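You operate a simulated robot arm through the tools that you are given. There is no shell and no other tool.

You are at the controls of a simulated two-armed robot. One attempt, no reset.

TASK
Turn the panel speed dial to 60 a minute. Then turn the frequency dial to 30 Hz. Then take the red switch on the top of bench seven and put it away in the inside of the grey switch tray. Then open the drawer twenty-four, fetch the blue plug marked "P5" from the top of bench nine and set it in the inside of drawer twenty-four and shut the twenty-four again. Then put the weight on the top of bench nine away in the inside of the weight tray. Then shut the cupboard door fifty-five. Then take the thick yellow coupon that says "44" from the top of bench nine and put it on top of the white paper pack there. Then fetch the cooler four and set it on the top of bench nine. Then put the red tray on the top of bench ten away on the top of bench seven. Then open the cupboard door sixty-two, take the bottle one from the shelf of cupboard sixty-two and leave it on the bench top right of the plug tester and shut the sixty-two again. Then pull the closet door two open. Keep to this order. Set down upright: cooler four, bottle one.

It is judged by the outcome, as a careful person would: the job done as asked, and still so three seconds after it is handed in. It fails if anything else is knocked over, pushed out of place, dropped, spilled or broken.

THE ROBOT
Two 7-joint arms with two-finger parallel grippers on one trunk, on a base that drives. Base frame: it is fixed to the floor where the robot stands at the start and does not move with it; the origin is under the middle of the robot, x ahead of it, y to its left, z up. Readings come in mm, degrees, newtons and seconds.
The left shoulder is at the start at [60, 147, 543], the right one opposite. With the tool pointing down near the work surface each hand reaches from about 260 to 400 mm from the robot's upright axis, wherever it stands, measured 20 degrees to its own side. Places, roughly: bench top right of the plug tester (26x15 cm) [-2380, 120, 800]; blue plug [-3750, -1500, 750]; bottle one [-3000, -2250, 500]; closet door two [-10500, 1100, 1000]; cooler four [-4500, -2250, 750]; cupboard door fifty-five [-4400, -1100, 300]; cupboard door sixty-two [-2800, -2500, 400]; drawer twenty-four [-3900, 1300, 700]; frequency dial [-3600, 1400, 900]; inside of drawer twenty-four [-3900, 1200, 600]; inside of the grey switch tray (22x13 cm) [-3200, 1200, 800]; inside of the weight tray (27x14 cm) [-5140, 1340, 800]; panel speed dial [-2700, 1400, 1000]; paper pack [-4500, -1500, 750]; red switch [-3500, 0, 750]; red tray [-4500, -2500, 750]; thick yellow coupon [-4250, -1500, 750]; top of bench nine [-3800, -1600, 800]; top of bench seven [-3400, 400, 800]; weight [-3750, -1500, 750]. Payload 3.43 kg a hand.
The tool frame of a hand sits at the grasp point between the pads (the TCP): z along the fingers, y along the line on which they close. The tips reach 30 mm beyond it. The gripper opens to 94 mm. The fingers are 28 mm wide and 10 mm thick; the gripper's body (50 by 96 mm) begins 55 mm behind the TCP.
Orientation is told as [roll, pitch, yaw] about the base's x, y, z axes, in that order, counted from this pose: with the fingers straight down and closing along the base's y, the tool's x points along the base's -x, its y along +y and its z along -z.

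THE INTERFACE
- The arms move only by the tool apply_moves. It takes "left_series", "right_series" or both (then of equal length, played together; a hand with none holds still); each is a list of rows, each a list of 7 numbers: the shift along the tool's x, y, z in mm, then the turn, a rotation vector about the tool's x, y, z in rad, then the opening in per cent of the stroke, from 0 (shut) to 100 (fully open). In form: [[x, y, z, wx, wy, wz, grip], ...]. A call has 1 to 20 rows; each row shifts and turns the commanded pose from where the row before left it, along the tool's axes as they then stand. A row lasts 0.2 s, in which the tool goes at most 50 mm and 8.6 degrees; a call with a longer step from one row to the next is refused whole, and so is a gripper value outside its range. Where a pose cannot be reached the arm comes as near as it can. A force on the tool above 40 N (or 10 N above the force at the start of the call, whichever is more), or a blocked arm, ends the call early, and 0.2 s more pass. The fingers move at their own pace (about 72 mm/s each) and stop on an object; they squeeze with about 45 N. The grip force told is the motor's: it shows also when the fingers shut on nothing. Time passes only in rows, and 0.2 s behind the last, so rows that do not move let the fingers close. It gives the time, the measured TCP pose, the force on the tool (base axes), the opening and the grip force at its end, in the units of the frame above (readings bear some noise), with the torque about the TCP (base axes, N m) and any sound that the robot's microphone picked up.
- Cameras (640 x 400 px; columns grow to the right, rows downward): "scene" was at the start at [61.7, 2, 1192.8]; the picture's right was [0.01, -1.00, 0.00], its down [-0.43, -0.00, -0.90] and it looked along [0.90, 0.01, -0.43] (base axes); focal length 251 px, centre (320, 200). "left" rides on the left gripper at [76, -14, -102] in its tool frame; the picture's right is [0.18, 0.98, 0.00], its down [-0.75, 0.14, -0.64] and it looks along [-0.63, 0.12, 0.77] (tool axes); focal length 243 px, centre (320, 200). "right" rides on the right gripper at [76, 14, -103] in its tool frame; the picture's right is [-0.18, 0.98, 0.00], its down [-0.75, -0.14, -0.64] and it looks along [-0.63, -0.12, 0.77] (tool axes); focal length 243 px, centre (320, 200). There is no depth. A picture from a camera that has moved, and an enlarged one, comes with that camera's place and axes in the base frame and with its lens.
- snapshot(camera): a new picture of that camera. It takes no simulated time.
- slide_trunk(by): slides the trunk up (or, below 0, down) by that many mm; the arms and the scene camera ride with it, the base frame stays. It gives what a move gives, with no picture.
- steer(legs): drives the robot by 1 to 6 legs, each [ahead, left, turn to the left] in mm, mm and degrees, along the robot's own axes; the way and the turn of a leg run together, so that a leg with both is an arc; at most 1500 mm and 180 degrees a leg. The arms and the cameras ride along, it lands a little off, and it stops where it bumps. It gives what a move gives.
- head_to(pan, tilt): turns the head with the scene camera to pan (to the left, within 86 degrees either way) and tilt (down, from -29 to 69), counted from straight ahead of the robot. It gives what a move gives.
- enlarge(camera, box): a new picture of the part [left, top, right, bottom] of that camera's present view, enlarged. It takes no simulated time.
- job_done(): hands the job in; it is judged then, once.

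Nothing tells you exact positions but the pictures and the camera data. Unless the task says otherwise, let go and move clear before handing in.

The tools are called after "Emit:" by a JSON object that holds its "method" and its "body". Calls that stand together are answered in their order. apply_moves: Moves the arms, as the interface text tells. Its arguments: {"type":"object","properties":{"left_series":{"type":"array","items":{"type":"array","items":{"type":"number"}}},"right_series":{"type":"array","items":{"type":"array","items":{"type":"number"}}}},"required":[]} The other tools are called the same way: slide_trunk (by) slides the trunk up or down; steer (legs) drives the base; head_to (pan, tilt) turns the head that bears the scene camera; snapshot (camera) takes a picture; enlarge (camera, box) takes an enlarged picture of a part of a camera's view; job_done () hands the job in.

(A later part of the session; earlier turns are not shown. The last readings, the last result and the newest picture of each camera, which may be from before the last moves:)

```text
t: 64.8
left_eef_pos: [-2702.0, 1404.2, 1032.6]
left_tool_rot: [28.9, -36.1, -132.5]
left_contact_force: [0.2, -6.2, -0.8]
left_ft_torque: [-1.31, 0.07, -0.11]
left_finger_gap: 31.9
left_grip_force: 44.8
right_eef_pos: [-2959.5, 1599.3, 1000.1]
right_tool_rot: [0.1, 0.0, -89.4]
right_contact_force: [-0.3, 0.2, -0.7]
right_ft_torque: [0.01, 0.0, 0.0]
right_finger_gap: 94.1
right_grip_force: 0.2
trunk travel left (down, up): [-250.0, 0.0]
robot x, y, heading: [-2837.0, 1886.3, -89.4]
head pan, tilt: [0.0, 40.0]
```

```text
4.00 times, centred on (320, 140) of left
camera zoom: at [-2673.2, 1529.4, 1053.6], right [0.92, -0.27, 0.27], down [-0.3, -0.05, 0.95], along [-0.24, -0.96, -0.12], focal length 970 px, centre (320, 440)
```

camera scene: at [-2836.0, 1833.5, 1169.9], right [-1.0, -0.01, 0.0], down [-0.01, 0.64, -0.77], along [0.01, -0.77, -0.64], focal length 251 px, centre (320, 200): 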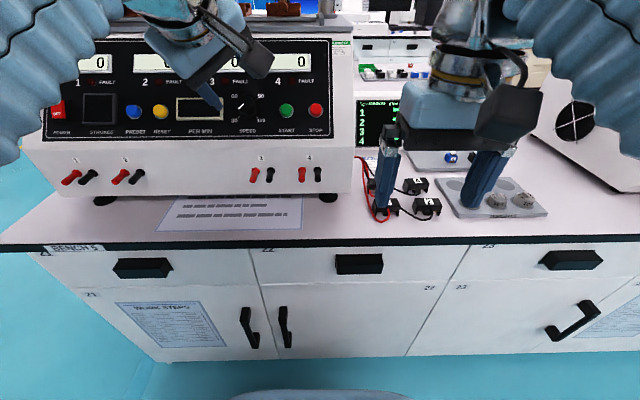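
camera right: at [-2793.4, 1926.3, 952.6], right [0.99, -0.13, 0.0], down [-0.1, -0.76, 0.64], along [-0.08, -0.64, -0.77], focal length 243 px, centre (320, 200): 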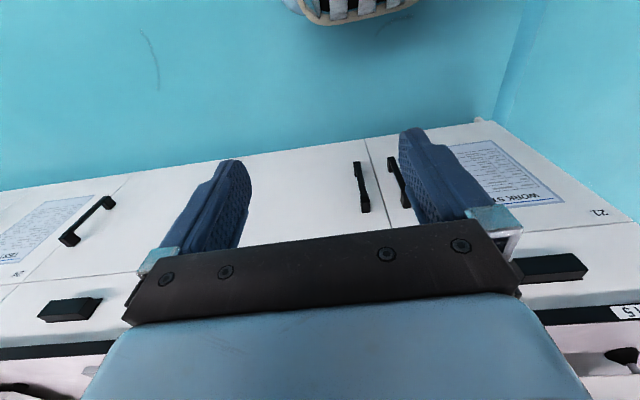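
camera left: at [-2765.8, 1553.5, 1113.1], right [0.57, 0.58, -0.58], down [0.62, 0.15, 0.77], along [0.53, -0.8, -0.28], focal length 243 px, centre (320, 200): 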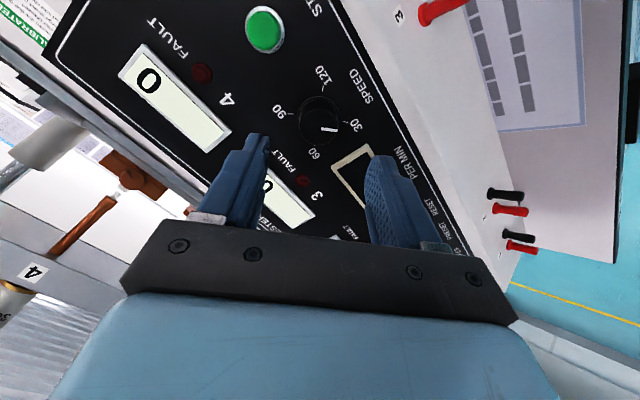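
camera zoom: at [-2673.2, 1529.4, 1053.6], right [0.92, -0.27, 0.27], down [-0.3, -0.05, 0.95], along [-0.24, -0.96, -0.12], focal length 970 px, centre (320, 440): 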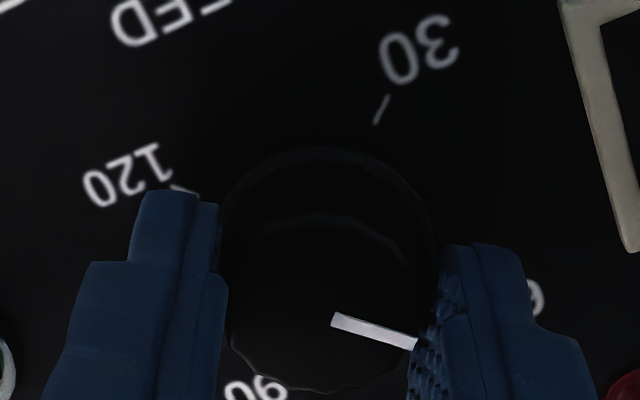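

Emit:
{"method": "apply_moves", "body": {"left_series": [[0, 0, 0, 0, 0, 0, 45], [0, 0, 0, 0, 0, 0, 65], [0, 0, 0, 0, 0, 0, 65], [0, 0, -30, 0, 0, 0, 65], [0, 0, -40, 0, 0, 0, 65], [0, 0, -40, 0, 0, 0, 65], [0, 0, 0, 0, 0, 0, 65]]}}

Emit:
{"method": "enlarge", "body": {"camera": "scene", "box": [224, 88, 264, 128]}}

Emit:
{"method": "enlarge", "body": {"camera": "left", "box": [285, 55, 385, 125]}}

```text
t: 66.5
left_eef_pos: [-2703.0, 1487.3, 1112.1]
left_tool_rot: [29.0, -36.3, -132.6]
left_contact_force: [-0.1, -0.2, 0.6]
left_ft_torque: [0.01, 0.02, -0.02]
left_finger_gap: 61.2
left_grip_force: 0.0
right_eef_pos: [-2957.9, 1601.9, 998.0]
right_tool_rot: [-0.1, -0.1, -89.3]
right_contact_force: [0.4, 0.0, 0.0]
right_ft_torque: [-0.01, 0.0, -0.02]
right_finger_gap: 94.1
right_grip_force: 0.0
trunk travel left (down, up): [-250.0, 0.0]
robot x, y, heading: [-2833.8, 1883.7, -89.4]
head pan, tilt: [0.0, 40.0]
```

```text
10.00 times, centred on (244, 108) of scene
camera zoom: at [-2835.9, 1833.7, 1169.9], right [-1.0, -0.01, 0.0], down [-0.01, 0.64, -0.77], along [0.01, -0.77, -0.64], focal length 2507 px, centre (1080, 1120)
```

zoom: 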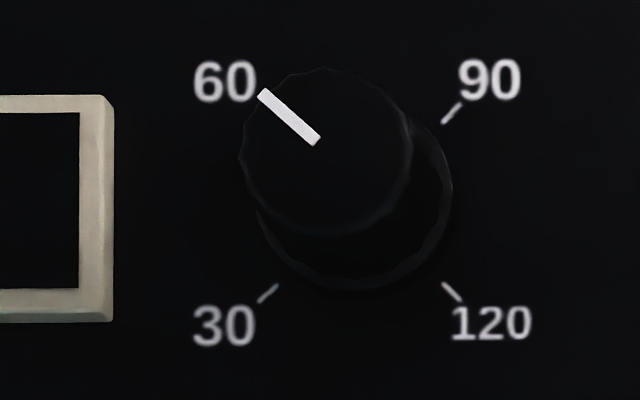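

```text
5.71 times, centred on (335, 90) of left
camera zoom: at [-2675.3, 1610.6, 1134.2], right [0.92, -0.27, 0.28], down [-0.3, -0.05, 0.95], along [-0.24, -0.96, -0.12], focal length 1386 px, centre (234, 829)
```

zoom: 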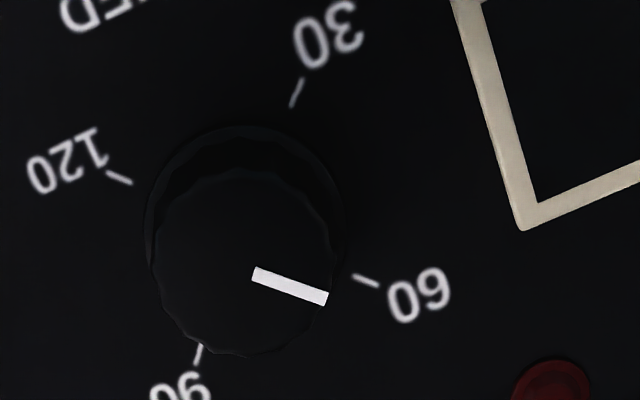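

The pointer now reads about -47°, right at the 60 mark within a couple of degrees, so the speed dial is set. Next I straighten the left wrist, back away from the bench and move along to look at the frequency dial near x=-3600.

Emit:
{"method": "apply_moves", "body": {"left_series": [[0, 0, -40, 0, 0, -0.1465, 65], [0, 0, -40, 0, 0, -0.1465, 65], [0, 0, 0, 0, 0, -0.1465, 65], [0, 0, 0, 0, 0, -0.1465, 65], [0, 0, 0, 0, 0, 0, 65]]}}

Emit:
{"method": "steer", "body": {"legs": [[-270, 0, 0], [0, -770, 0]]}}

Emit:
{"method": "head_to", "body": {"pan": 0, "tilt": 25}}

Emit:
{"method": "snapshot", "body": {"camera": "scene"}}

```text
t: 67.7
left_eef_pos: [-2704.0, 1540.3, 1166.9]
left_tool_rot: [-0.1, -45.1, -89.2]
left_contact_force: [-0.3, 0.2, -0.1]
left_ft_torque: [0.02, 0.01, 0.03]
left_finger_gap: 61.2
left_grip_force: 0.1
right_eef_pos: [-2959.1, 1600.9, 1000.5]
right_tool_rot: [0.0, -0.1, -89.4]
right_contact_force: [-0.5, 0.1, -0.2]
right_ft_torque: [-0.03, -0.01, 0.01]
right_finger_gap: 94.1
right_grip_force: 0.1
trunk travel left (down, up): [-250.0, 0.0]
robot x, y, heading: [-2839.5, 1886.7, -89.6]
head pan, tilt: [0.0, 40.0]
```

```text
t: 73.3
left_eef_pos: [-3484.4, 1810.2, 1166.1]
left_tool_rot: [0.0, -45.1, -90.8]
left_contact_force: [0.2, 0.6, -0.1]
left_ft_torque: [-0.03, -0.03, 0.03]
left_finger_gap: 61.0
left_grip_force: 0.2
right_eef_pos: [-3737.6, 1877.2, 1000.3]
right_tool_rot: [0.0, 0.1, -90.8]
right_contact_force: [0.4, 0.3, -0.4]
right_ft_torque: [0.0, 0.0, 0.01]
right_finger_gap: 93.7
right_grip_force: 0.0
trunk travel left (down, up): [-250.0, 0.0]
robot x, y, heading: [-3605.8, 2159.6, -90.6]
head pan, tilt: [0.0, 40.0]
```

```text
t: 74.1
left_eef_pos: [-3484.4, 1811.4, 1167.0]
left_tool_rot: [0.0, -45.2, -90.7]
left_contact_force: [0.4, 1.2, 0.1]
left_ft_torque: [-0.03, -0.01, -0.02]
left_finger_gap: 61.4
left_grip_force: 0.1
right_eef_pos: [-3738.3, 1876.2, 1000.6]
right_tool_rot: [-0.1, 0.0, -90.9]
right_contact_force: [-0.5, 0.3, -0.1]
right_ft_torque: [0.01, 0.03, 0.01]
right_finger_gap: 94.1
right_grip_force: 0.1
trunk travel left (down, up): [-250.0, 0.0]
robot x, y, heading: [-3607.5, 2160.0, -90.6]
head pan, tilt: [0.0, 25.0]
```

```text
taken
camera scene: at [-3610.3, 2099.8, 1193.2], right [-1.0, 0.01, 0.0], down [0.01, 0.42, -0.91], along [-0.01, -0.91, -0.42], focal length 251 px, centre (320, 200)
```

scene: 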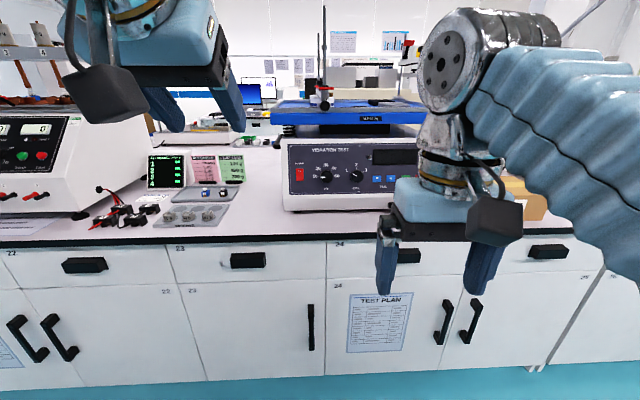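

Emit:
{"method": "enlarge", "body": {"camera": "scene", "box": [275, 125, 425, 220]}}

Emit:
{"method": "enlarge", "body": {"camera": "scene", "box": [120, 130, 280, 240]}}

Emit:
{"method": "slide_trunk", "body": {"by": -200}}

Emit:
{"method": "enlarge", "body": {"camera": "scene", "box": [275, 50, 425, 145]}}

Emit:
{"method": "snapshot", "body": {"camera": "scene"}}

```text
4.21 times, centred on (350, 172) of scene
camera zoom: at [-3610.3, 2099.8, 1193.2], right [-1.0, 0.01, 0.0], down [0.01, 0.42, -0.91], along [-0.01, -0.91, -0.42], focal length 1056 px, centre (194, 316)
```

zoom: 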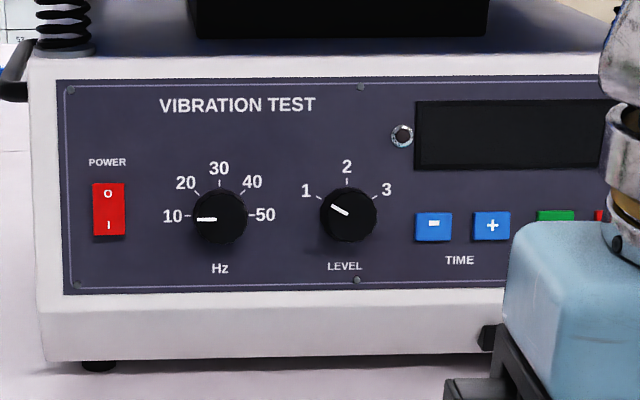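

```text
3.64 times, centred on (200, 185) of scene
camera zoom: at [-3610.3, 2099.8, 1193.2], right [-1.0, 0.01, 0.0], down [0.01, 0.42, -0.91], along [-0.01, -0.91, -0.42], focal length 912 px, centre (756, 254)
```

zoom: 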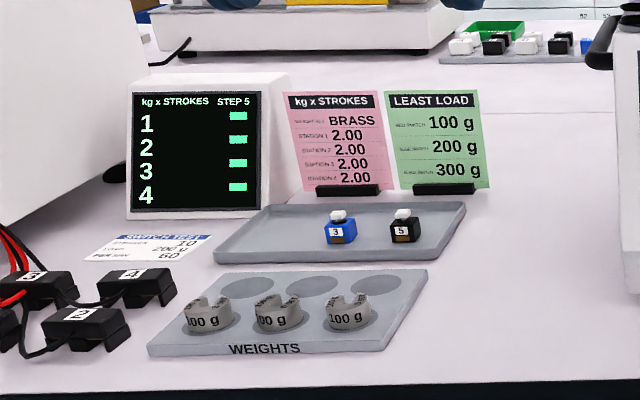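

```text
t: 76.3
left_eef_pos: [-3485.0, 1811.5, 966.5]
left_tool_rot: [0.0, -45.0, -90.6]
left_contact_force: [-0.1, -0.1, -0.9]
left_ft_torque: [0.01, -0.03, -0.02]
left_finger_gap: 61.1
left_grip_force: 0.0
right_eef_pos: [-3738.4, 1877.4, 800.4]
right_tool_rot: [0.0, 0.0, -90.9]
right_contact_force: [0.9, -0.6, -0.1]
right_ft_torque: [-0.01, 0.01, -0.01]
right_finger_gap: 93.9
right_grip_force: 0.1
trunk travel left (down, up): [-50.0, 200.0]
robot x, y, heading: [-3608.0, 2163.2, -90.6]
head pan, tilt: [0.0, 25.0]
```

```text
4.21 times, centred on (350, 98) of scene
camera zoom: at [-3610.3, 2099.8, 993.3], right [-1.0, 0.01, 0.0], down [0.01, 0.42, -0.91], along [-0.01, -0.91, -0.42], focal length 1056 px, centre (194, 632)
```

zoom: 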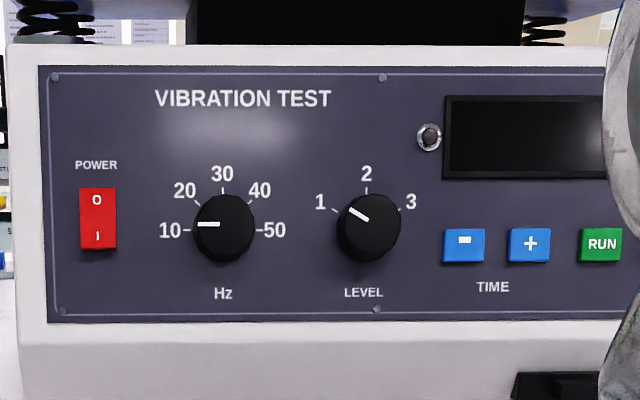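

```text
taken
camera scene: at [-3610.3, 2099.8, 993.3], right [-1.0, 0.01, 0.0], down [0.01, 0.42, -0.91], along [-0.01, -0.91, -0.42], focal length 251 px, centre (320, 200)
```

scene: 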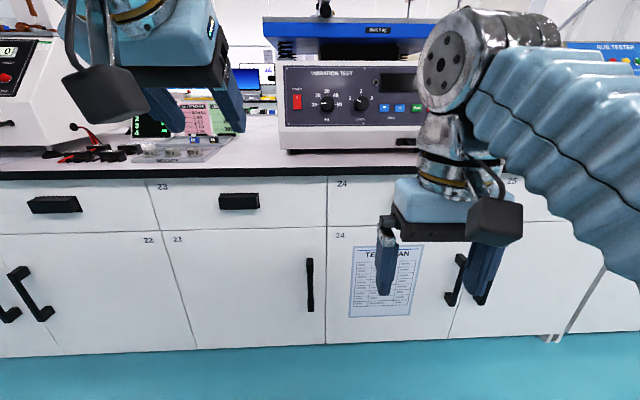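

The vibration tester's Hz knob points at 10 (left) and must turn 90° clockwise to 30 (up). I place its base at about (-3636, 1393, 942) on a panel tilted 13° from vertical. I'll drive so the left arm can approach nearly horizontally.

Emit:
{"method": "steer", "body": {"legs": [[255, -165, 0.5]]}}

Emit:
{"method": "apply_moves", "body": {"left_series": [[0, 0, 0, 0, -0.14, 0, 65], [0, 0, 0, 0, -0.14, 0, 65], [0, 0, 0, 0, -0.14, 0, 65], [0, 0, 0, 0, -0.139, 0, 65], [0, 0, 0, 0, 0, 0, 65]]}}

Emit:
{"method": "snapshot", "body": {"camera": "left"}}

Emit:
{"method": "snapshot", "body": {"camera": "scene"}}

```text
t: 78.3
left_eef_pos: [-3654.8, 1557.9, 966.9]
left_tool_rot: [-0.1, -45.1, -90.6]
left_contact_force: [-0.5, 1.1, 0.4]
left_ft_torque: [0.02, -0.02, -0.01]
left_finger_gap: 61.1
left_grip_force: 0.0
right_eef_pos: [-3910.6, 1622.7, 799.3]
right_tool_rot: [0.0, 0.0, -90.5]
right_contact_force: [-0.5, 0.8, -0.1]
right_ft_torque: [-0.01, 0.0, 0.0]
right_finger_gap: 93.9
right_grip_force: 0.0
trunk travel left (down, up): [-50.0, 200.0]
robot x, y, heading: [-3782.5, 1906.2, -90.6]
head pan, tilt: [0.0, 25.0]
```

```text
t: 79.5
left_eef_pos: [-3655.7, 1556.9, 965.3]
left_tool_rot: [-0.3, -77.1, -90.2]
left_contact_force: [-0.7, 0.6, -0.9]
left_ft_torque: [-0.01, -0.01, -0.02]
left_finger_gap: 61.0
left_grip_force: 0.0
right_eef_pos: [-3909.1, 1622.4, 799.3]
right_tool_rot: [0.1, 0.1, -90.6]
right_contact_force: [0.2, -0.2, -0.3]
right_ft_torque: [0.01, 0.02, 0.01]
right_finger_gap: 94.1
right_grip_force: 0.1
trunk travel left (down, up): [-50.0, 200.0]
robot x, y, heading: [-3783.3, 1905.7, -90.7]
head pan, tilt: [0.0, 25.0]
```

```text
taken
camera left: at [-3669.5, 1675.3, 914.4], right [0.98, 0.03, -0.18], down [0.15, 0.46, 0.88], along [0.11, -0.89, 0.45], focal length 243 px, centre (320, 200)
```

left: 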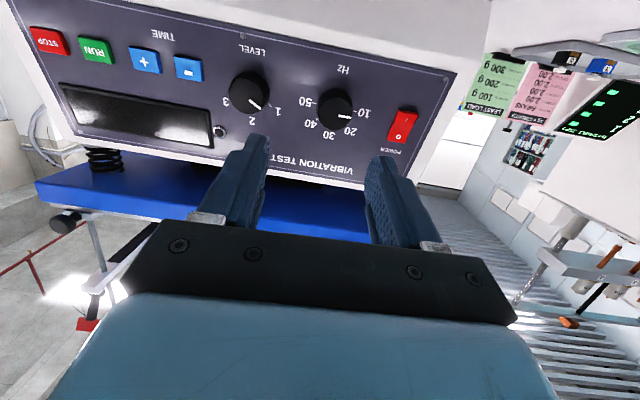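

```text
taken
camera scene: at [-3782.5, 1845.8, 993.2], right [-1.0, 0.01, 0.0], down [0.0, 0.42, -0.91], along [-0.01, -0.91, -0.42], focal length 251 px, centre (320, 200)
```

scene: 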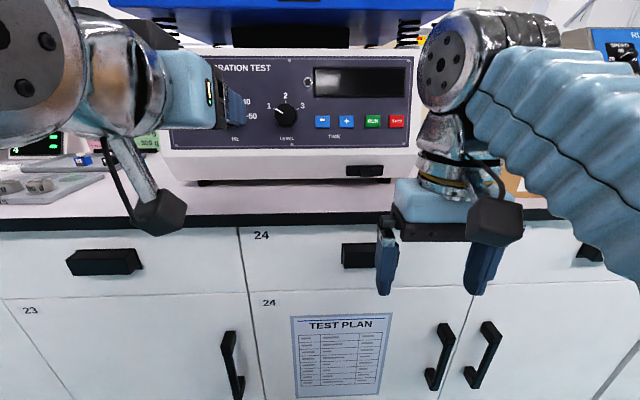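

Emit:
{"method": "enlarge", "body": {"camera": "left", "box": [280, 60, 400, 150]}}

```text
4.44 times, centred on (340, 105) of left
camera zoom: at [-3669.5, 1675.3, 914.4], right [0.98, 0.03, -0.18], down [0.15, 0.46, 0.88], along [0.11, -0.89, 0.45], focal length 1078 px, centre (231, 622)
```

zoom: 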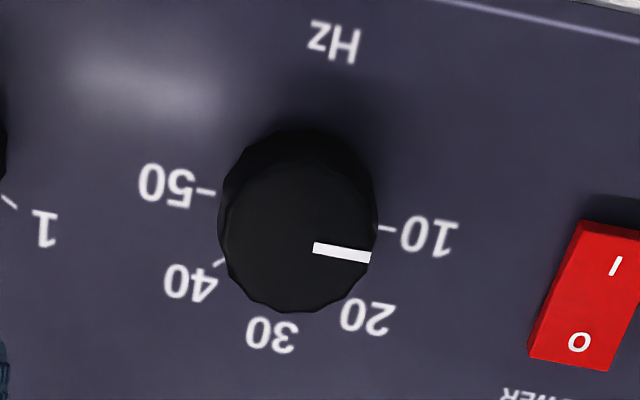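

The wrist camera confirms the Hz knob at about x=-3638, z=942. I'll align with its axis, come to 80 mm off the panel, and pre-rotate -45°.

Emit:
{"method": "apply_moves", "body": {"left_series": [[-7.3, 8.85, 28, 0, 0, 0, 75], [-7.3, 8.85, 28, 0, 0, 0, 75], [0, 0, 28, 0, 0, 0, 75], [0, 0, 0, 0, 0, -0.131, 75], [0, 0, 0, 0, 0, -0.131, 75], [0, 0, 0, 0, 0, -0.131, 75], [0, 0, 0, 0, 0, -0.131, 75], [0, 0, 0, 0, 0, -0.131, 75], [0, 0, 0, 0, 0, -0.131, 75], [0, 0, 0, 0, 0, 0, 75]]}}

Emit:
{"method": "enlarge", "body": {"camera": "left", "box": [180, 40, 460, 240]}}

```text
t: 81.7
left_eef_pos: [-3638.3, 1473.3, 961.6]
left_tool_rot: [-72.1, -43.4, -13.0]
left_contact_force: [0.4, 0.9, -0.3]
left_ft_torque: [-0.01, 0.0, -0.01]
left_finger_gap: 70.4
left_grip_force: 0.0
right_eef_pos: [-3910.0, 1621.2, 798.7]
right_tool_rot: [0.0, 0.0, -90.5]
right_contact_force: [-0.6, -0.8, 0.2]
right_ft_torque: [-0.01, -0.02, -0.01]
right_finger_gap: 94.1
right_grip_force: 0.0
trunk travel left (down, up): [-50.0, 200.0]
robot x, y, heading: [-3783.7, 1908.1, -90.5]
head pan, tilt: [0.0, 25.0]
```

```text
2.00 times, centred on (320, 140) of left
camera zoom: at [-3703.2, 1583.5, 941.8], right [0.56, 0.18, -0.81], down [0.64, 0.52, 0.56], along [0.52, -0.83, 0.18], focal length 485 px, centre (320, 320)
```

zoom: 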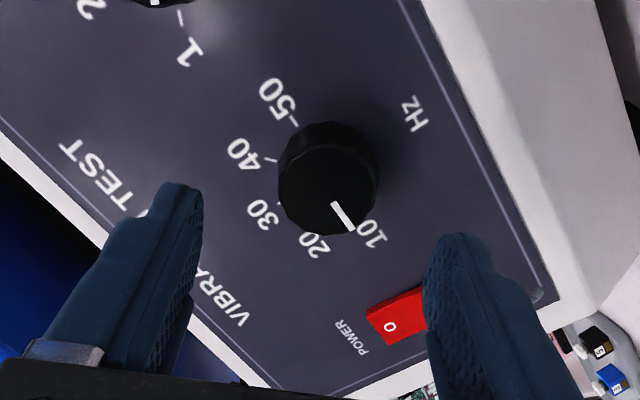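

Emit:
{"method": "enlarge", "body": {"camera": "left", "box": [280, 70, 380, 170]}}

```text
4.00 times, centred on (330, 120) of left
camera zoom: at [-3703.2, 1583.5, 941.8], right [0.56, 0.18, -0.81], down [0.64, 0.52, 0.56], along [0.52, -0.83, 0.18], focal length 970 px, centre (280, 520)
```

zoom: 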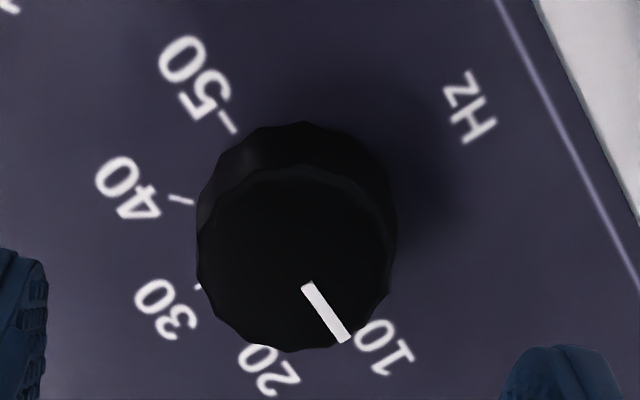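

Emit:
{"method": "apply_moves", "body": {"left_series": [[2.5, 2.4, 15, 0, 0, 0, 75], [0, 0, 15, 0, 0, 0, 75], [0, 0, 15, 0, 0, 0, 75], [0, 0, 0, 0, 0, 0, 75]]}}

Emit:
{"method": "enlarge", "body": {"camera": "left", "box": [180, 60, 460, 260]}}

```text
t: 82.7
left_eef_pos: [-3639.9, 1429.4, 948.0]
left_tool_rot: [-72.0, -43.5, -13.0]
left_contact_force: [0.2, 0.1, 0.0]
left_ft_torque: [0.01, -0.01, 0.02]
left_finger_gap: 70.4
left_grip_force: 0.1
right_eef_pos: [-3909.0, 1622.8, 800.2]
right_tool_rot: [0.0, 0.0, -90.5]
right_contact_force: [0.6, 0.1, 0.2]
right_ft_torque: [0.0, -0.01, 0.04]
right_finger_gap: 94.0
right_grip_force: 0.0
trunk travel left (down, up): [-50.0, 200.0]
robot x, y, heading: [-3778.1, 1906.1, -90.2]
head pan, tilt: [0.0, 25.0]
```

```text
2.00 times, centred on (320, 160) of left
camera zoom: at [-3703.7, 1541.6, 928.0], right [0.56, 0.18, -0.81], down [0.64, 0.52, 0.56], along [0.52, -0.83, 0.18], focal length 485 px, centre (320, 280)
```

zoom: 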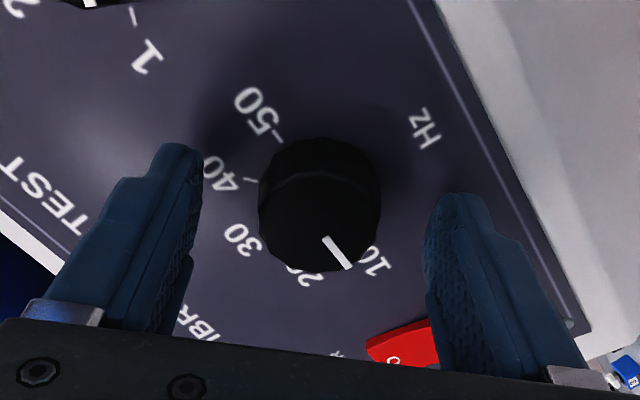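

Emit:
{"method": "apply_moves", "body": {"left_series": [[0, 0, 0, 0, 0, 0, 40], [0, 0, 0, 0, 0, 0, 0], [0, 0, 0, 0, 0, 0, 0], [0, 0, 0, 0, 0, 0, 0]]}}

Emit:
{"method": "enlarge", "body": {"camera": "left", "box": [270, 90, 370, 190]}}

```text
t: 83.7
left_eef_pos: [-3640.1, 1430.5, 948.4]
left_tool_rot: [-72.1, -43.5, -13.1]
left_contact_force: [0.5, 1.2, -0.8]
left_ft_torque: [0.1, -0.01, 0.01]
left_finger_gap: 36.8
left_grip_force: 44.9
right_eef_pos: [-3909.3, 1621.9, 799.3]
right_tool_rot: [0.1, 0.1, -90.6]
right_contact_force: [0.1, 0.1, -0.2]
right_ft_torque: [0.0, 0.0, 0.01]
right_finger_gap: 94.2
right_grip_force: 0.0
trunk travel left (down, up): [-50.0, 200.0]
robot x, y, heading: [-3785.1, 1908.3, -90.7]
head pan, tilt: [0.0, 25.0]
```

```text
4.00 times, centred on (320, 140) of left
camera zoom: at [-3703.5, 1541.7, 927.9], right [0.56, 0.18, -0.81], down [0.64, 0.52, 0.56], along [0.52, -0.83, 0.18], focal length 970 px, centre (320, 440)
```

zoom: 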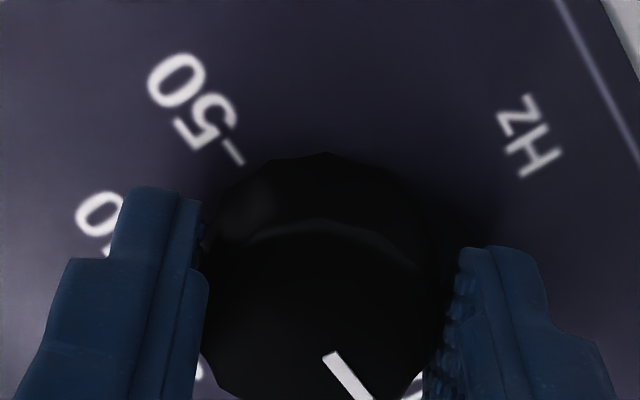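

Force is nearly zero, so the grip is well centred. Now I turn 90° clockwise.

Emit:
{"method": "apply_moves", "body": {"left_series": [[0, 0, 0, 0, 0, 0.1428, 0], [0, 0, 0, 0, 0, 0.1428, 0], [0, 0, 0, 0, 0, 0.1428, 0], [0, 0, 0, 0, 0, 0.1428, 0], [0, 0, 0, 0, 0, 0.1428, 0], [0, 0, 0, 0, 0, 0.1428, 0], [0, 0, 0, 0, 0, 0.1428, 0], [0, 0, 0, 0, 0, 0.1428, 0], [0, 0, 0, 0, 0, 0.1428, 0], [0, 0, 0, 0, 0, 0.1428, 0], [0, 0, 0, 0, 0, 0.1428, 0], [0, 0, 0, 0, 0, 0, 0]]}}

Emit:
{"method": "enlarge", "body": {"camera": "left", "box": [270, 90, 370, 190]}}

```text
t: 86.3
left_eef_pos: [-3637.9, 1429.2, 948.9]
left_tool_rot: [72.0, -43.5, -168.0]
left_contact_force: [8.9, 15.1, -14.3]
left_ft_torque: [0.73, -0.09, 0.46]
left_finger_gap: 36.7
left_grip_force: 44.8
right_eef_pos: [-3909.3, 1622.7, 798.9]
right_tool_rot: [0.0, 0.0, -90.5]
right_contact_force: [0.1, -0.1, -0.5]
right_ft_torque: [0.01, 0.05, -0.02]
right_finger_gap: 93.9
right_grip_force: 0.0
trunk travel left (down, up): [-50.0, 200.0]
robot x, y, heading: [-3783.2, 1907.0, -90.3]
head pan, tilt: [0.0, 25.0]
```

```text
4.00 times, centred on (320, 140) of left
camera zoom: at [-3593.8, 1544.4, 909.1], right [0.82, -0.13, 0.55], down [-0.43, 0.49, 0.76], along [-0.37, -0.86, 0.35], focal length 970 px, centre (320, 440)
```

zoom: 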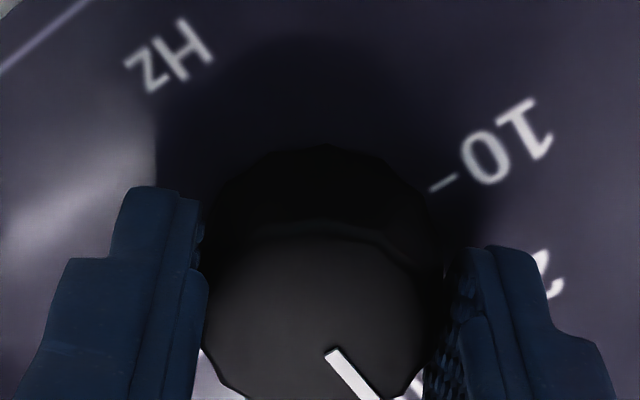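

Emit:
{"method": "apply_moves", "body": {"left_series": [[3, -1, -1, 0, 0, 0, 0], [0, 0, 0, 0, 0, 0, 0]]}}

```text
t: 86.9
left_eef_pos: [-3637.2, 1431.2, 948.9]
left_tool_rot: [72.6, -43.7, -168.4]
left_contact_force: [-0.1, -23.4, 20.1]
left_ft_torque: [-0.76, 0.03, -0.19]
left_finger_gap: 36.7
left_grip_force: 45.1
right_eef_pos: [-3910.3, 1621.1, 799.9]
right_tool_rot: [0.1, 0.0, -90.5]
right_contact_force: [-0.6, -0.8, 0.1]
right_ft_torque: [0.0, 0.03, -0.03]
right_finger_gap: 94.1
right_grip_force: 0.0
trunk travel left (down, up): [-50.0, 200.0]
robot x, y, heading: [-3781.1, 1907.9, -90.3]
head pan, tilt: [0.0, 25.0]
```

Emit:
{"method": "apply_moves", "body": {"left_series": [[-1.5, 0.75, 0.6, 0, 0, 0, 0], [0, 0, 0, 0, 0, 0, 0]]}}

```text
t: 87.5
left_eef_pos: [-3636.9, 1431.4, 948.7]
left_tool_rot: [72.3, -43.7, -168.1]
left_contact_force: [5.0, -20.7, 27.7]
left_ft_torque: [-0.89, 0.03, -0.02]
left_finger_gap: 36.5
left_grip_force: 45.4
right_eef_pos: [-3909.5, 1623.6, 799.1]
right_tool_rot: [0.0, 0.0, -90.5]
right_contact_force: [-0.3, -0.3, 0.1]
right_ft_torque: [-0.01, 0.05, -0.03]
right_finger_gap: 93.9
right_grip_force: 0.1
trunk travel left (down, up): [-50.0, 200.0]
robot x, y, heading: [-3781.7, 1905.3, -90.1]
head pan, tilt: [0.0, 25.0]
```

Emit:
{"method": "apply_moves", "body": {"left_series": [[0, 0, 0, 0, 0, 0, 0], [0, 0, 0, 0, 0, 0, 0]]}}

Emit:
{"method": "apply_moves", "body": {"left_series": [[0, 1, 0, 0, 0, 0, 0], [0, 0, 0, 0, 0, 0, 0]]}}

```text
t: 88.1
left_eef_pos: [-3636.9, 1430.9, 949.0]
left_tool_rot: [72.4, -43.9, -168.0]
left_contact_force: [7.9, -19.0, 30.1]
left_ft_torque: [-0.65, -0.02, 0.28]
left_finger_gap: 36.6
left_grip_force: 45.1
right_eef_pos: [-3909.3, 1622.1, 799.7]
right_tool_rot: [0.0, -0.1, -90.5]
right_contact_force: [-0.1, -0.1, 0.8]
right_ft_torque: [0.01, 0.03, -0.01]
right_finger_gap: 93.8
right_grip_force: 0.0
trunk travel left (down, up): [-50.0, 200.0]
robot x, y, heading: [-3781.5, 1906.2, -90.6]
head pan, tilt: [0.0, 25.0]
```

```text
t: 88.7
left_eef_pos: [-3637.6, 1430.8, 948.5]
left_tool_rot: [72.2, -43.8, -167.9]
left_contact_force: [7.6, -5.3, 21.6]
left_ft_torque: [-1.24, 0.04, -0.13]
left_finger_gap: 36.9
left_grip_force: 44.9
right_eef_pos: [-3909.0, 1623.7, 800.8]
right_tool_rot: [0.0, 0.0, -90.4]
right_contact_force: [-0.4, 0.0, -0.5]
right_ft_torque: [-0.01, 0.0, -0.04]
right_finger_gap: 93.8
right_grip_force: 0.0
trunk travel left (down, up): [-50.0, 200.0]
robot x, y, heading: [-3783.0, 1906.3, -90.5]
head pan, tilt: [0.0, 25.0]
```

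Emit:
{"method": "apply_moves", "body": {"left_series": [[-0.8, 2.4, 0, 0, 0, 0, 0], [0, 0, 0, 0, 0, 0, 0], [0, 0, 0, 0, 0, 0, 0]]}}

Emit:
{"method": "enlarge", "body": {"camera": "left", "box": [270, 90, 370, 190]}}

```text
t: 89.5
left_eef_pos: [-3638.4, 1430.6, 947.9]
left_tool_rot: [71.8, -43.7, -167.8]
left_contact_force: [0.1, 21.1, -11.0]
left_ft_torque: [-0.02, 0.06, -0.48]
left_finger_gap: 36.7
left_grip_force: 45.3
right_eef_pos: [-3909.9, 1624.4, 799.3]
right_tool_rot: [0.0, -0.1, -90.5]
right_contact_force: [0.9, 0.1, 0.7]
right_ft_torque: [0.04, -0.01, -0.02]
right_finger_gap: 94.1
right_grip_force: 0.1
trunk travel left (down, up): [-50.0, 200.0]
robot x, y, heading: [-3782.6, 1903.4, -90.5]
head pan, tilt: [0.0, 25.0]
```

```text
4.00 times, centred on (320, 140) of left
camera zoom: at [-3593.0, 1545.4, 909.0], right [0.83, -0.14, 0.55], down [-0.43, 0.49, 0.76], along [-0.37, -0.86, 0.34], focal length 970 px, centre (320, 440)
```

zoom: 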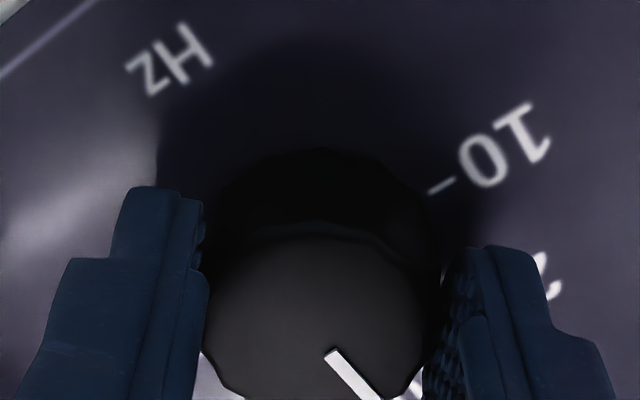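

Emit:
{"method": "apply_moves", "body": {"left_series": [[0.5, -0.9, -0.5, 0, 0, 0, 0], [0, 0, 0, 0, 0, 0, 0], [0, 0, 0, 0, 0, 0, 0]]}}

```text
t: 90.3
left_eef_pos: [-3636.8, 1429.4, 948.0]
left_tool_rot: [72.0, -43.7, -168.0]
left_contact_force: [-5.4, 12.2, -8.4]
left_ft_torque: [0.62, -0.1, 0.17]
left_finger_gap: 36.6
left_grip_force: 44.9
right_eef_pos: [-3911.7, 1623.1, 798.5]
right_tool_rot: [0.1, 0.0, -90.5]
right_contact_force: [-0.1, -0.1, 0.4]
right_ft_torque: [0.0, -0.02, 0.01]
right_finger_gap: 94.0
right_grip_force: 0.0
trunk travel left (down, up): [-50.0, 200.0]
robot x, y, heading: [-3780.1, 1905.1, -90.3]
head pan, tilt: [0.0, 25.0]
```

Emit:
{"method": "apply_moves", "body": {"left_series": [[0, 0, 0, 0, 0, 0, 50], [0, 0, 0, 0, 0, 0, 75], [0, 0, 0, 0, 0, 0, 75], [0, 0, -30, 0, 0, 0, 75], [0, 0, -40, 0, 0, 0, 75], [0, 0, 0, 0, 0, 0, 75]]}}

Emit:
{"method": "enlarge", "body": {"camera": "left", "box": [270, 60, 370, 160]}}

Emit:
{"method": "enlarge", "body": {"camera": "scene", "box": [200, 60, 320, 150]}}

```text
t: 91.7
left_eef_pos: [-3634.9, 1498.7, 964.9]
left_tool_rot: [72.0, -43.7, -168.0]
left_contact_force: [-0.3, 0.8, 0.5]
left_ft_torque: [0.01, 0.03, 0.01]
left_finger_gap: 70.8
left_grip_force: 0.2
right_eef_pos: [-3910.5, 1623.3, 799.9]
right_tool_rot: [0.1, 0.0, -90.5]
right_contact_force: [-0.2, 0.7, -0.3]
right_ft_torque: [0.0, 0.01, 0.0]
right_finger_gap: 93.9
right_grip_force: 0.0
trunk travel left (down, up): [-50.0, 200.0]
robot x, y, heading: [-3779.6, 1905.6, -90.6]
head pan, tilt: [0.0, 25.0]
```

```text
4.00 times, centred on (320, 110) of left
camera zoom: at [-3591.1, 1613.2, 925.3], right [0.83, -0.13, 0.55], down [-0.43, 0.49, 0.76], along [-0.37, -0.86, 0.35], focal length 970 px, centre (320, 560)
```

zoom: 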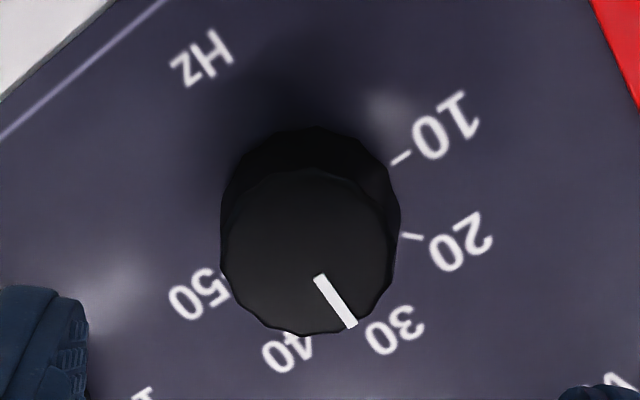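

```text
4.44 times, centred on (260, 105) of scene
camera zoom: at [-3782.5, 1845.8, 993.2], right [-1.0, 0.01, 0.0], down [0.0, 0.42, -0.91], along [-0.01, -0.91, -0.42], focal length 1114 px, centre (587, 622)
```

zoom: 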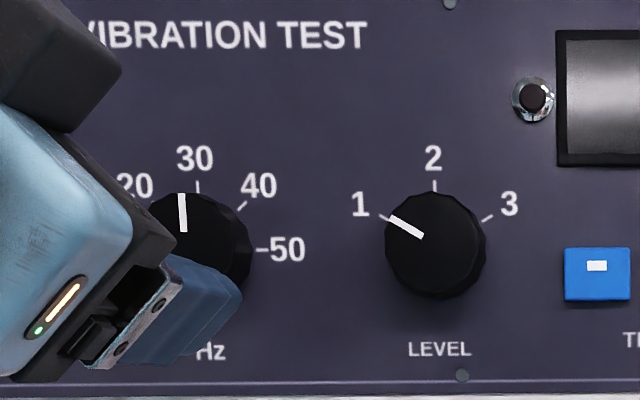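

The pointer stands upright at 30 Hz. I'll retract and straighten the left hand, back off, and look at the drawer and tray area before going round for the red switch.

Emit:
{"method": "apply_moves", "body": {"left_series": [[0, 0, -40, 0, 0, -0.131, 75], [0, 0, -30, 0, 0, -0.131, 75], [0, 0, 0, 0, 0, -0.131, 75], [0, 0, 0, 0, 0, -0.131, 75], [0, 0, 0, 0, 0, -0.131, 75], [0, 0, 0, 0, 0, -0.131, 75], [0, 0, 0, 0, 0.1344, 0, 75], [0, 0, 0, 0, 0.1344, 0, 75], [0, 0, 0, 0, 0.1344, 0, 75], [0, 0, 0, 0, 0.1344, 0, 75], [0, 0, 0, 0, 0.1344, 0, 75], [0, 0, 0, 0, 0.1344, 0, 75], [0, 0, 0, 0, 0.1344, 0, 75], [0, 0, 0, 0, 0.1344, 0, 75], [0, 0, 0, 0, 0.1344, 0, 100], [0, 0, 0, 0, 0.1344, 0, 100], [0, 0, 0, 0, 0, 0, 100]]}}

Emit:
{"method": "steer", "body": {"legs": [[-260, 0, 0]]}}

Emit:
{"method": "slide_trunk", "body": {"by": 200}}

Emit:
{"method": "snapshot", "body": {"camera": "scene"}}

```text
t: 95.3
left_eef_pos: [-3619.5, 1572.0, 947.3]
left_tool_rot: [-0.4, -31.5, -90.4]
left_contact_force: [0.7, -0.7, 0.1]
left_ft_torque: [-0.04, 0.02, -0.03]
left_finger_gap: 94.1
left_grip_force: 0.1
left hand out of reach, approached as far as the arm can: row 11, 12, 13, 14, 15, 16
right_eef_pos: [-3910.4, 1622.1, 800.0]
right_tool_rot: [0.0, 0.0, -90.5]
right_contact_force: [0.1, -0.5, -0.1]
right_ft_torque: [-0.03, -0.03, 0.01]
right_finger_gap: 94.0
right_grip_force: 0.0
trunk travel left (down, up): [-50.0, 200.0]
robot x, y, heading: [-3782.3, 1905.4, -90.6]
head pan, tilt: [0.0, 25.0]
```

```text
t: 97.2
left_eef_pos: [-3618.7, 1833.0, 946.8]
left_tool_rot: [-0.3, -31.7, -90.7]
left_contact_force: [0.4, 0.3, 0.8]
left_ft_torque: [-0.02, 0.01, 0.04]
left_finger_gap: 93.8
left_grip_force: 0.0
right_eef_pos: [-3908.7, 1881.5, 799.2]
right_tool_rot: [0.0, 0.0, -90.7]
right_contact_force: [-0.5, 0.7, 1.4]
right_ft_torque: [-0.02, 0.01, 0.02]
right_finger_gap: 93.9
right_grip_force: 0.0
trunk travel left (down, up): [-50.0, 200.0]
robot x, y, heading: [-3780.4, 2163.0, -90.9]
head pan, tilt: [0.0, 25.0]
```

```text
t: 99.4
left_eef_pos: [-3620.3, 1832.8, 1148.3]
left_tool_rot: [-0.3, -31.6, -90.6]
left_contact_force: [-0.4, -0.8, 0.3]
left_ft_torque: [0.02, -0.01, 0.0]
left_finger_gap: 93.9
left_grip_force: 0.1
right_eef_pos: [-3909.4, 1882.1, 1000.0]
right_tool_rot: [0.0, 0.0, -90.7]
right_contact_force: [0.6, -0.4, -1.0]
right_ft_torque: [0.0, 0.0, -0.01]
right_finger_gap: 93.9
right_grip_force: 0.1
trunk travel left (down, up): [-250.0, 0.0]
robot x, y, heading: [-3776.9, 2164.8, -90.9]
head pan, tilt: [0.0, 25.0]
```

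```text
taken
camera scene: at [-3779.8, 2104.8, 1193.2], right [-1.0, 0.01, 0.0], down [0.01, 0.42, -0.91], along [-0.01, -0.91, -0.42], focal length 251 px, centre (320, 200)
```

scene: 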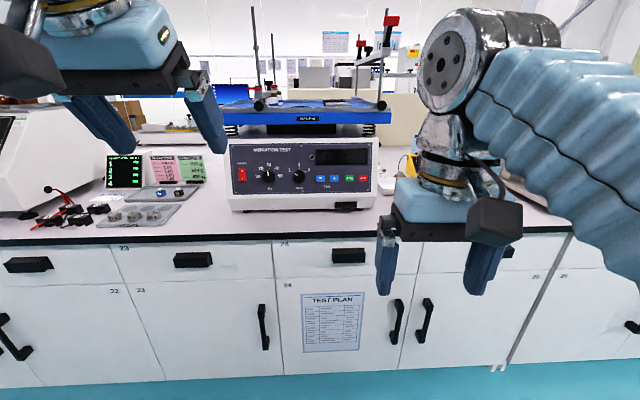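

Emit:
{"method": "apply_moves", "body": {"left_series": [[0, 0, 30, 0, 0, 0, 100], [0, 0, 30, 0, 0, 0, 100], [0, 0, 0, 0, 0, 0, 100]]}}

```text
t: 100.2
left_eef_pos: [-3618.4, 1799.9, 1094.1]
left_tool_rot: [-0.2, -31.6, -90.6]
left_contact_force: [0.0, -0.2, -0.6]
left_ft_torque: [-0.02, -0.02, -0.02]
left_finger_gap: 94.1
left_grip_force: 0.0
right_eef_pos: [-3908.5, 1882.7, 999.7]
right_tool_rot: [0.0, 0.0, -90.8]
right_contact_force: [0.0, -0.3, 0.6]
right_ft_torque: [0.0, 0.0, 0.02]
right_finger_gap: 93.9
right_grip_force: 0.0
trunk travel left (down, up): [-250.0, 0.0]
robot x, y, heading: [-3777.9, 2164.8, -90.9]
head pan, tilt: [0.0, 25.0]
```

Emit:
{"method": "apply_moves", "body": {"left_series": [[30, -6.5, 9.3, 0, 0, 0, 100], [30, -6.5, 9.3, 0, 0, 0, 100], [30, -6.5, 9.3, 0, 0, 0, 100], [29, -6.5, 9.3, 0, 0, 0, 100], [0, 0, 0, 0, 0.138, 0, 100], [0, 0, 0, 0, 0.138, 0, 100], [0, 0, 0, 0, 0.138, 0, 100], [0, 0, 0, 0, 0.138, 0, 100], [0, 0, 0, 0, 0, 0, 100]]}}

Emit:
{"method": "enlarge", "body": {"camera": "scene", "box": [100, 150, 240, 240]}}

```text
t: 102.2
left_eef_pos: [-3646.7, 1883.0, 1004.1]
left_tool_rot: [-0.3, -1.4, -90.7]
left_contact_force: [0.0, 0.1, -0.4]
left_ft_torque: [0.02, -0.06, 0.0]
left_finger_gap: 94.1
left_grip_force: 0.0
right_eef_pos: [-3909.4, 1882.5, 999.3]
right_tool_rot: [0.0, 0.0, -90.8]
right_contact_force: [-0.6, 0.4, -1.1]
right_ft_torque: [0.01, -0.02, 0.04]
right_finger_gap: 94.1
right_grip_force: 0.1
trunk travel left (down, up): [-250.0, 0.0]
robot x, y, heading: [-3777.5, 2165.0, -90.9]
head pan, tilt: [0.0, 25.0]
```

```text
4.44 times, centred on (170, 195) of scene
camera zoom: at [-3780.1, 2105.0, 1193.2], right [-1.0, 0.01, 0.0], down [0.01, 0.42, -0.91], along [-0.01, -0.91, -0.42], focal length 1114 px, centre (987, 222)
```

zoom: 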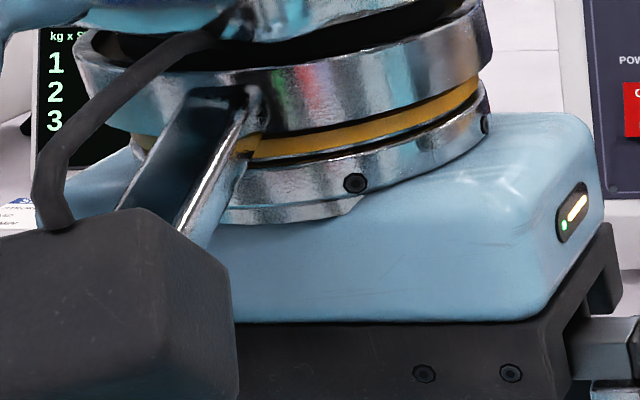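

The arm is back in its default pose. Now I drive around the near end of the middle island to the other aisle at y≈-550.

Emit:
{"method": "steer", "body": {"legs": [[0, 1050, 0.9], [0, 1050, 0], [1350, 0, 0], [1350, 0, 0]]}}

Emit:
{"method": "head_to", "body": {"pan": -80, "tilt": 20}}

Emit:
{"method": "snapshot", "body": {"camera": "scene"}}

```text
t: 125.2
left_eef_pos: [-1514.3, -749.1, 1003.8]
left_tool_rot: [-0.3, -1.4, -89.9]
left_contact_force: [-0.1, 1.0, 0.4]
left_ft_torque: [0.0, -0.05, 0.03]
left_finger_gap: 94.1
left_grip_force: 0.1
right_eef_pos: [-1776.0, -752.8, 999.9]
right_tool_rot: [-0.1, 0.0, -90.0]
right_contact_force: [0.6, 0.8, -0.5]
right_ft_torque: [0.02, -0.03, -0.01]
right_finger_gap: 94.2
right_grip_force: 0.0
trunk travel left (down, up): [-250.0, 0.0]
robot x, y, heading: [-1647.6, -465.2, -90.0]
head pan, tilt: [0.0, 25.0]
```

```text
t: 126.7
left_eef_pos: [-1514.5, -749.2, 1002.7]
left_tool_rot: [-0.3, -1.4, -89.9]
left_contact_force: [0.1, 0.6, -0.3]
left_ft_torque: [0.02, 0.0, 0.0]
left_finger_gap: 94.3
left_grip_force: 0.0
right_eef_pos: [-1777.1, -752.2, 999.0]
right_tool_rot: [0.0, 0.0, -90.0]
right_contact_force: [-0.8, 0.3, 0.7]
right_ft_torque: [0.01, 0.01, -0.01]
right_finger_gap: 94.2
right_grip_force: 0.1
trunk travel left (down, up): [-250.0, 0.0]
robot x, y, heading: [-1652.2, -467.4, -90.0]
head pan, tilt: [-80.0, 20.0]
```

```text
taken
camera scene: at [-1743.4, -451.8, 1201.3], right [-0.17, 0.98, 0.0], down [0.34, 0.06, -0.94], along [-0.93, -0.16, -0.34], focal length 251 px, centre (320, 200)
```

scene: 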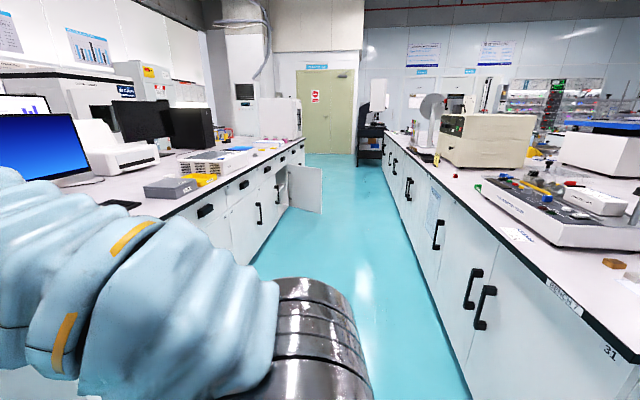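

I can see bench 7 along the right of this aisle, and the open cupboard door (55) on the left further in. I'll turn to face +y and slide along the aisle to x≈-3400.

Emit:
{"method": "steer", "body": {"legs": [[80, 0, 0], [0, 0, 180]]}}

Emit:
{"method": "head_to", "body": {"pan": 30, "tilt": 20}}

Emit:
{"method": "snapshot", "body": {"camera": "scene"}}

```text
t: 135.2
left_eef_pos: [-1799.4, -268.9, 1004.4]
left_tool_rot: [-0.2, -1.3, 92.6]
left_contact_force: [-0.4, 0.2, 0.4]
left_ft_torque: [-0.01, 0.0, 0.01]
left_finger_gap: 93.9
left_grip_force: 0.0
right_eef_pos: [-1537.6, -255.8, 999.1]
right_tool_rot: [0.0, 0.1, 92.5]
right_contact_force: [0.1, 0.1, 0.0]
right_ft_torque: [0.02, -0.01, 0.04]
right_finger_gap: 94.2
right_grip_force: 0.1
trunk travel left (down, up): [-250.0, 0.0]
robot x, y, heading: [-1649.3, -549.5, 92.4]
head pan, tilt: [-80.0, 20.0]
```

```text
t: 137.1
left_eef_pos: [-1800.9, -270.7, 1004.3]
left_tool_rot: [-0.3, -1.4, 92.6]
left_contact_force: [0.2, -0.7, 0.2]
left_ft_torque: [-0.01, 0.01, 0.02]
left_finger_gap: 93.6
left_grip_force: 0.0
right_eef_pos: [-1538.4, -255.5, 999.1]
right_tool_rot: [0.0, 0.0, 92.6]
right_contact_force: [-0.7, 0.6, 0.4]
right_ft_torque: [0.01, -0.01, 0.0]
right_finger_gap: 94.0
right_grip_force: 0.1
trunk travel left (down, up): [-250.0, 0.0]
robot x, y, heading: [-1650.6, -545.6, 92.6]
head pan, tilt: [30.0, 20.0]
```

```text
taken
camera scene: at [-1700.5, -495.7, 1201.3], right [0.84, 0.54, 0.0], down [0.18, -0.29, -0.94], along [-0.51, 0.79, -0.34], focal length 251 px, centre (320, 200)
```

scene: 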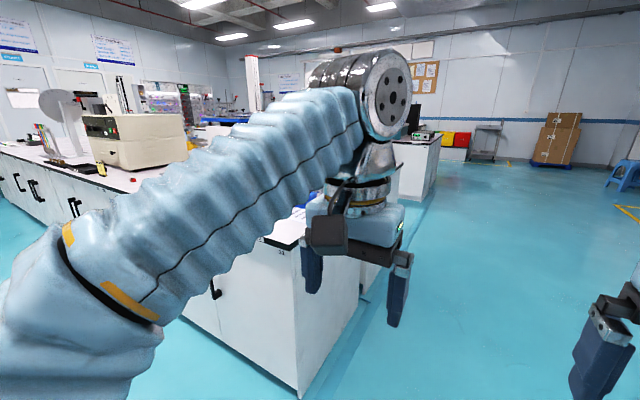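

Emit:
{"method": "steer", "body": {"legs": [[0, 850, -2.5], [0, 850, 0]]}}

Emit:
{"method": "head_to", "body": {"pan": 0, "tilt": 25}}

Emit:
{"method": "snapshot", "body": {"camera": "scene"}}

```text
t: 145.7
left_eef_pos: [-3486.9, -294.4, 1003.8]
left_tool_rot: [-0.3, -1.5, 90.2]
left_contact_force: [-0.1, 0.1, -0.5]
left_ft_torque: [0.02, -0.05, 0.0]
left_finger_gap: 94.1
left_grip_force: 0.0
right_eef_pos: [-3224.1, -291.8, 1000.5]
right_tool_rot: [0.0, 0.1, 90.1]
right_contact_force: [0.0, 0.6, 0.2]
right_ft_torque: [0.04, 0.01, 0.05]
right_finger_gap: 94.0
right_grip_force: 0.0
trunk travel left (down, up): [-250.0, 0.0]
robot x, y, heading: [-3347.4, -578.9, 90.2]
head pan, tilt: [30.0, 20.0]
```

```text
t: 146.7
left_eef_pos: [-3486.1, -296.1, 1003.8]
left_tool_rot: [-0.3, -1.4, 90.1]
left_contact_force: [-0.1, -0.4, -1.1]
left_ft_torque: [0.01, 0.0, 0.01]
left_finger_gap: 94.0
left_grip_force: 0.0
right_eef_pos: [-3223.3, -290.9, 998.1]
right_tool_rot: [0.0, 0.0, 90.1]
right_contact_force: [0.7, -0.6, 0.0]
right_ft_torque: [0.03, -0.03, 0.01]
right_finger_gap: 94.1
right_grip_force: 0.1
trunk travel left (down, up): [-250.0, 0.0]
robot x, y, heading: [-3349.1, -574.9, 89.9]
head pan, tilt: [0.0, 25.0]
```

```text
taken
camera scene: at [-3349.6, -512.9, 1193.2], right [1.0, 0.0, 0.0], down [0.0, -0.42, -0.91], along [0.0, 0.91, -0.42], focal length 251 px, centre (320, 200)
```

scene: 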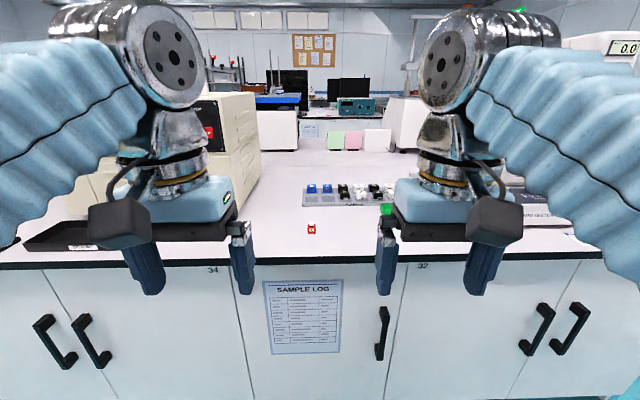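

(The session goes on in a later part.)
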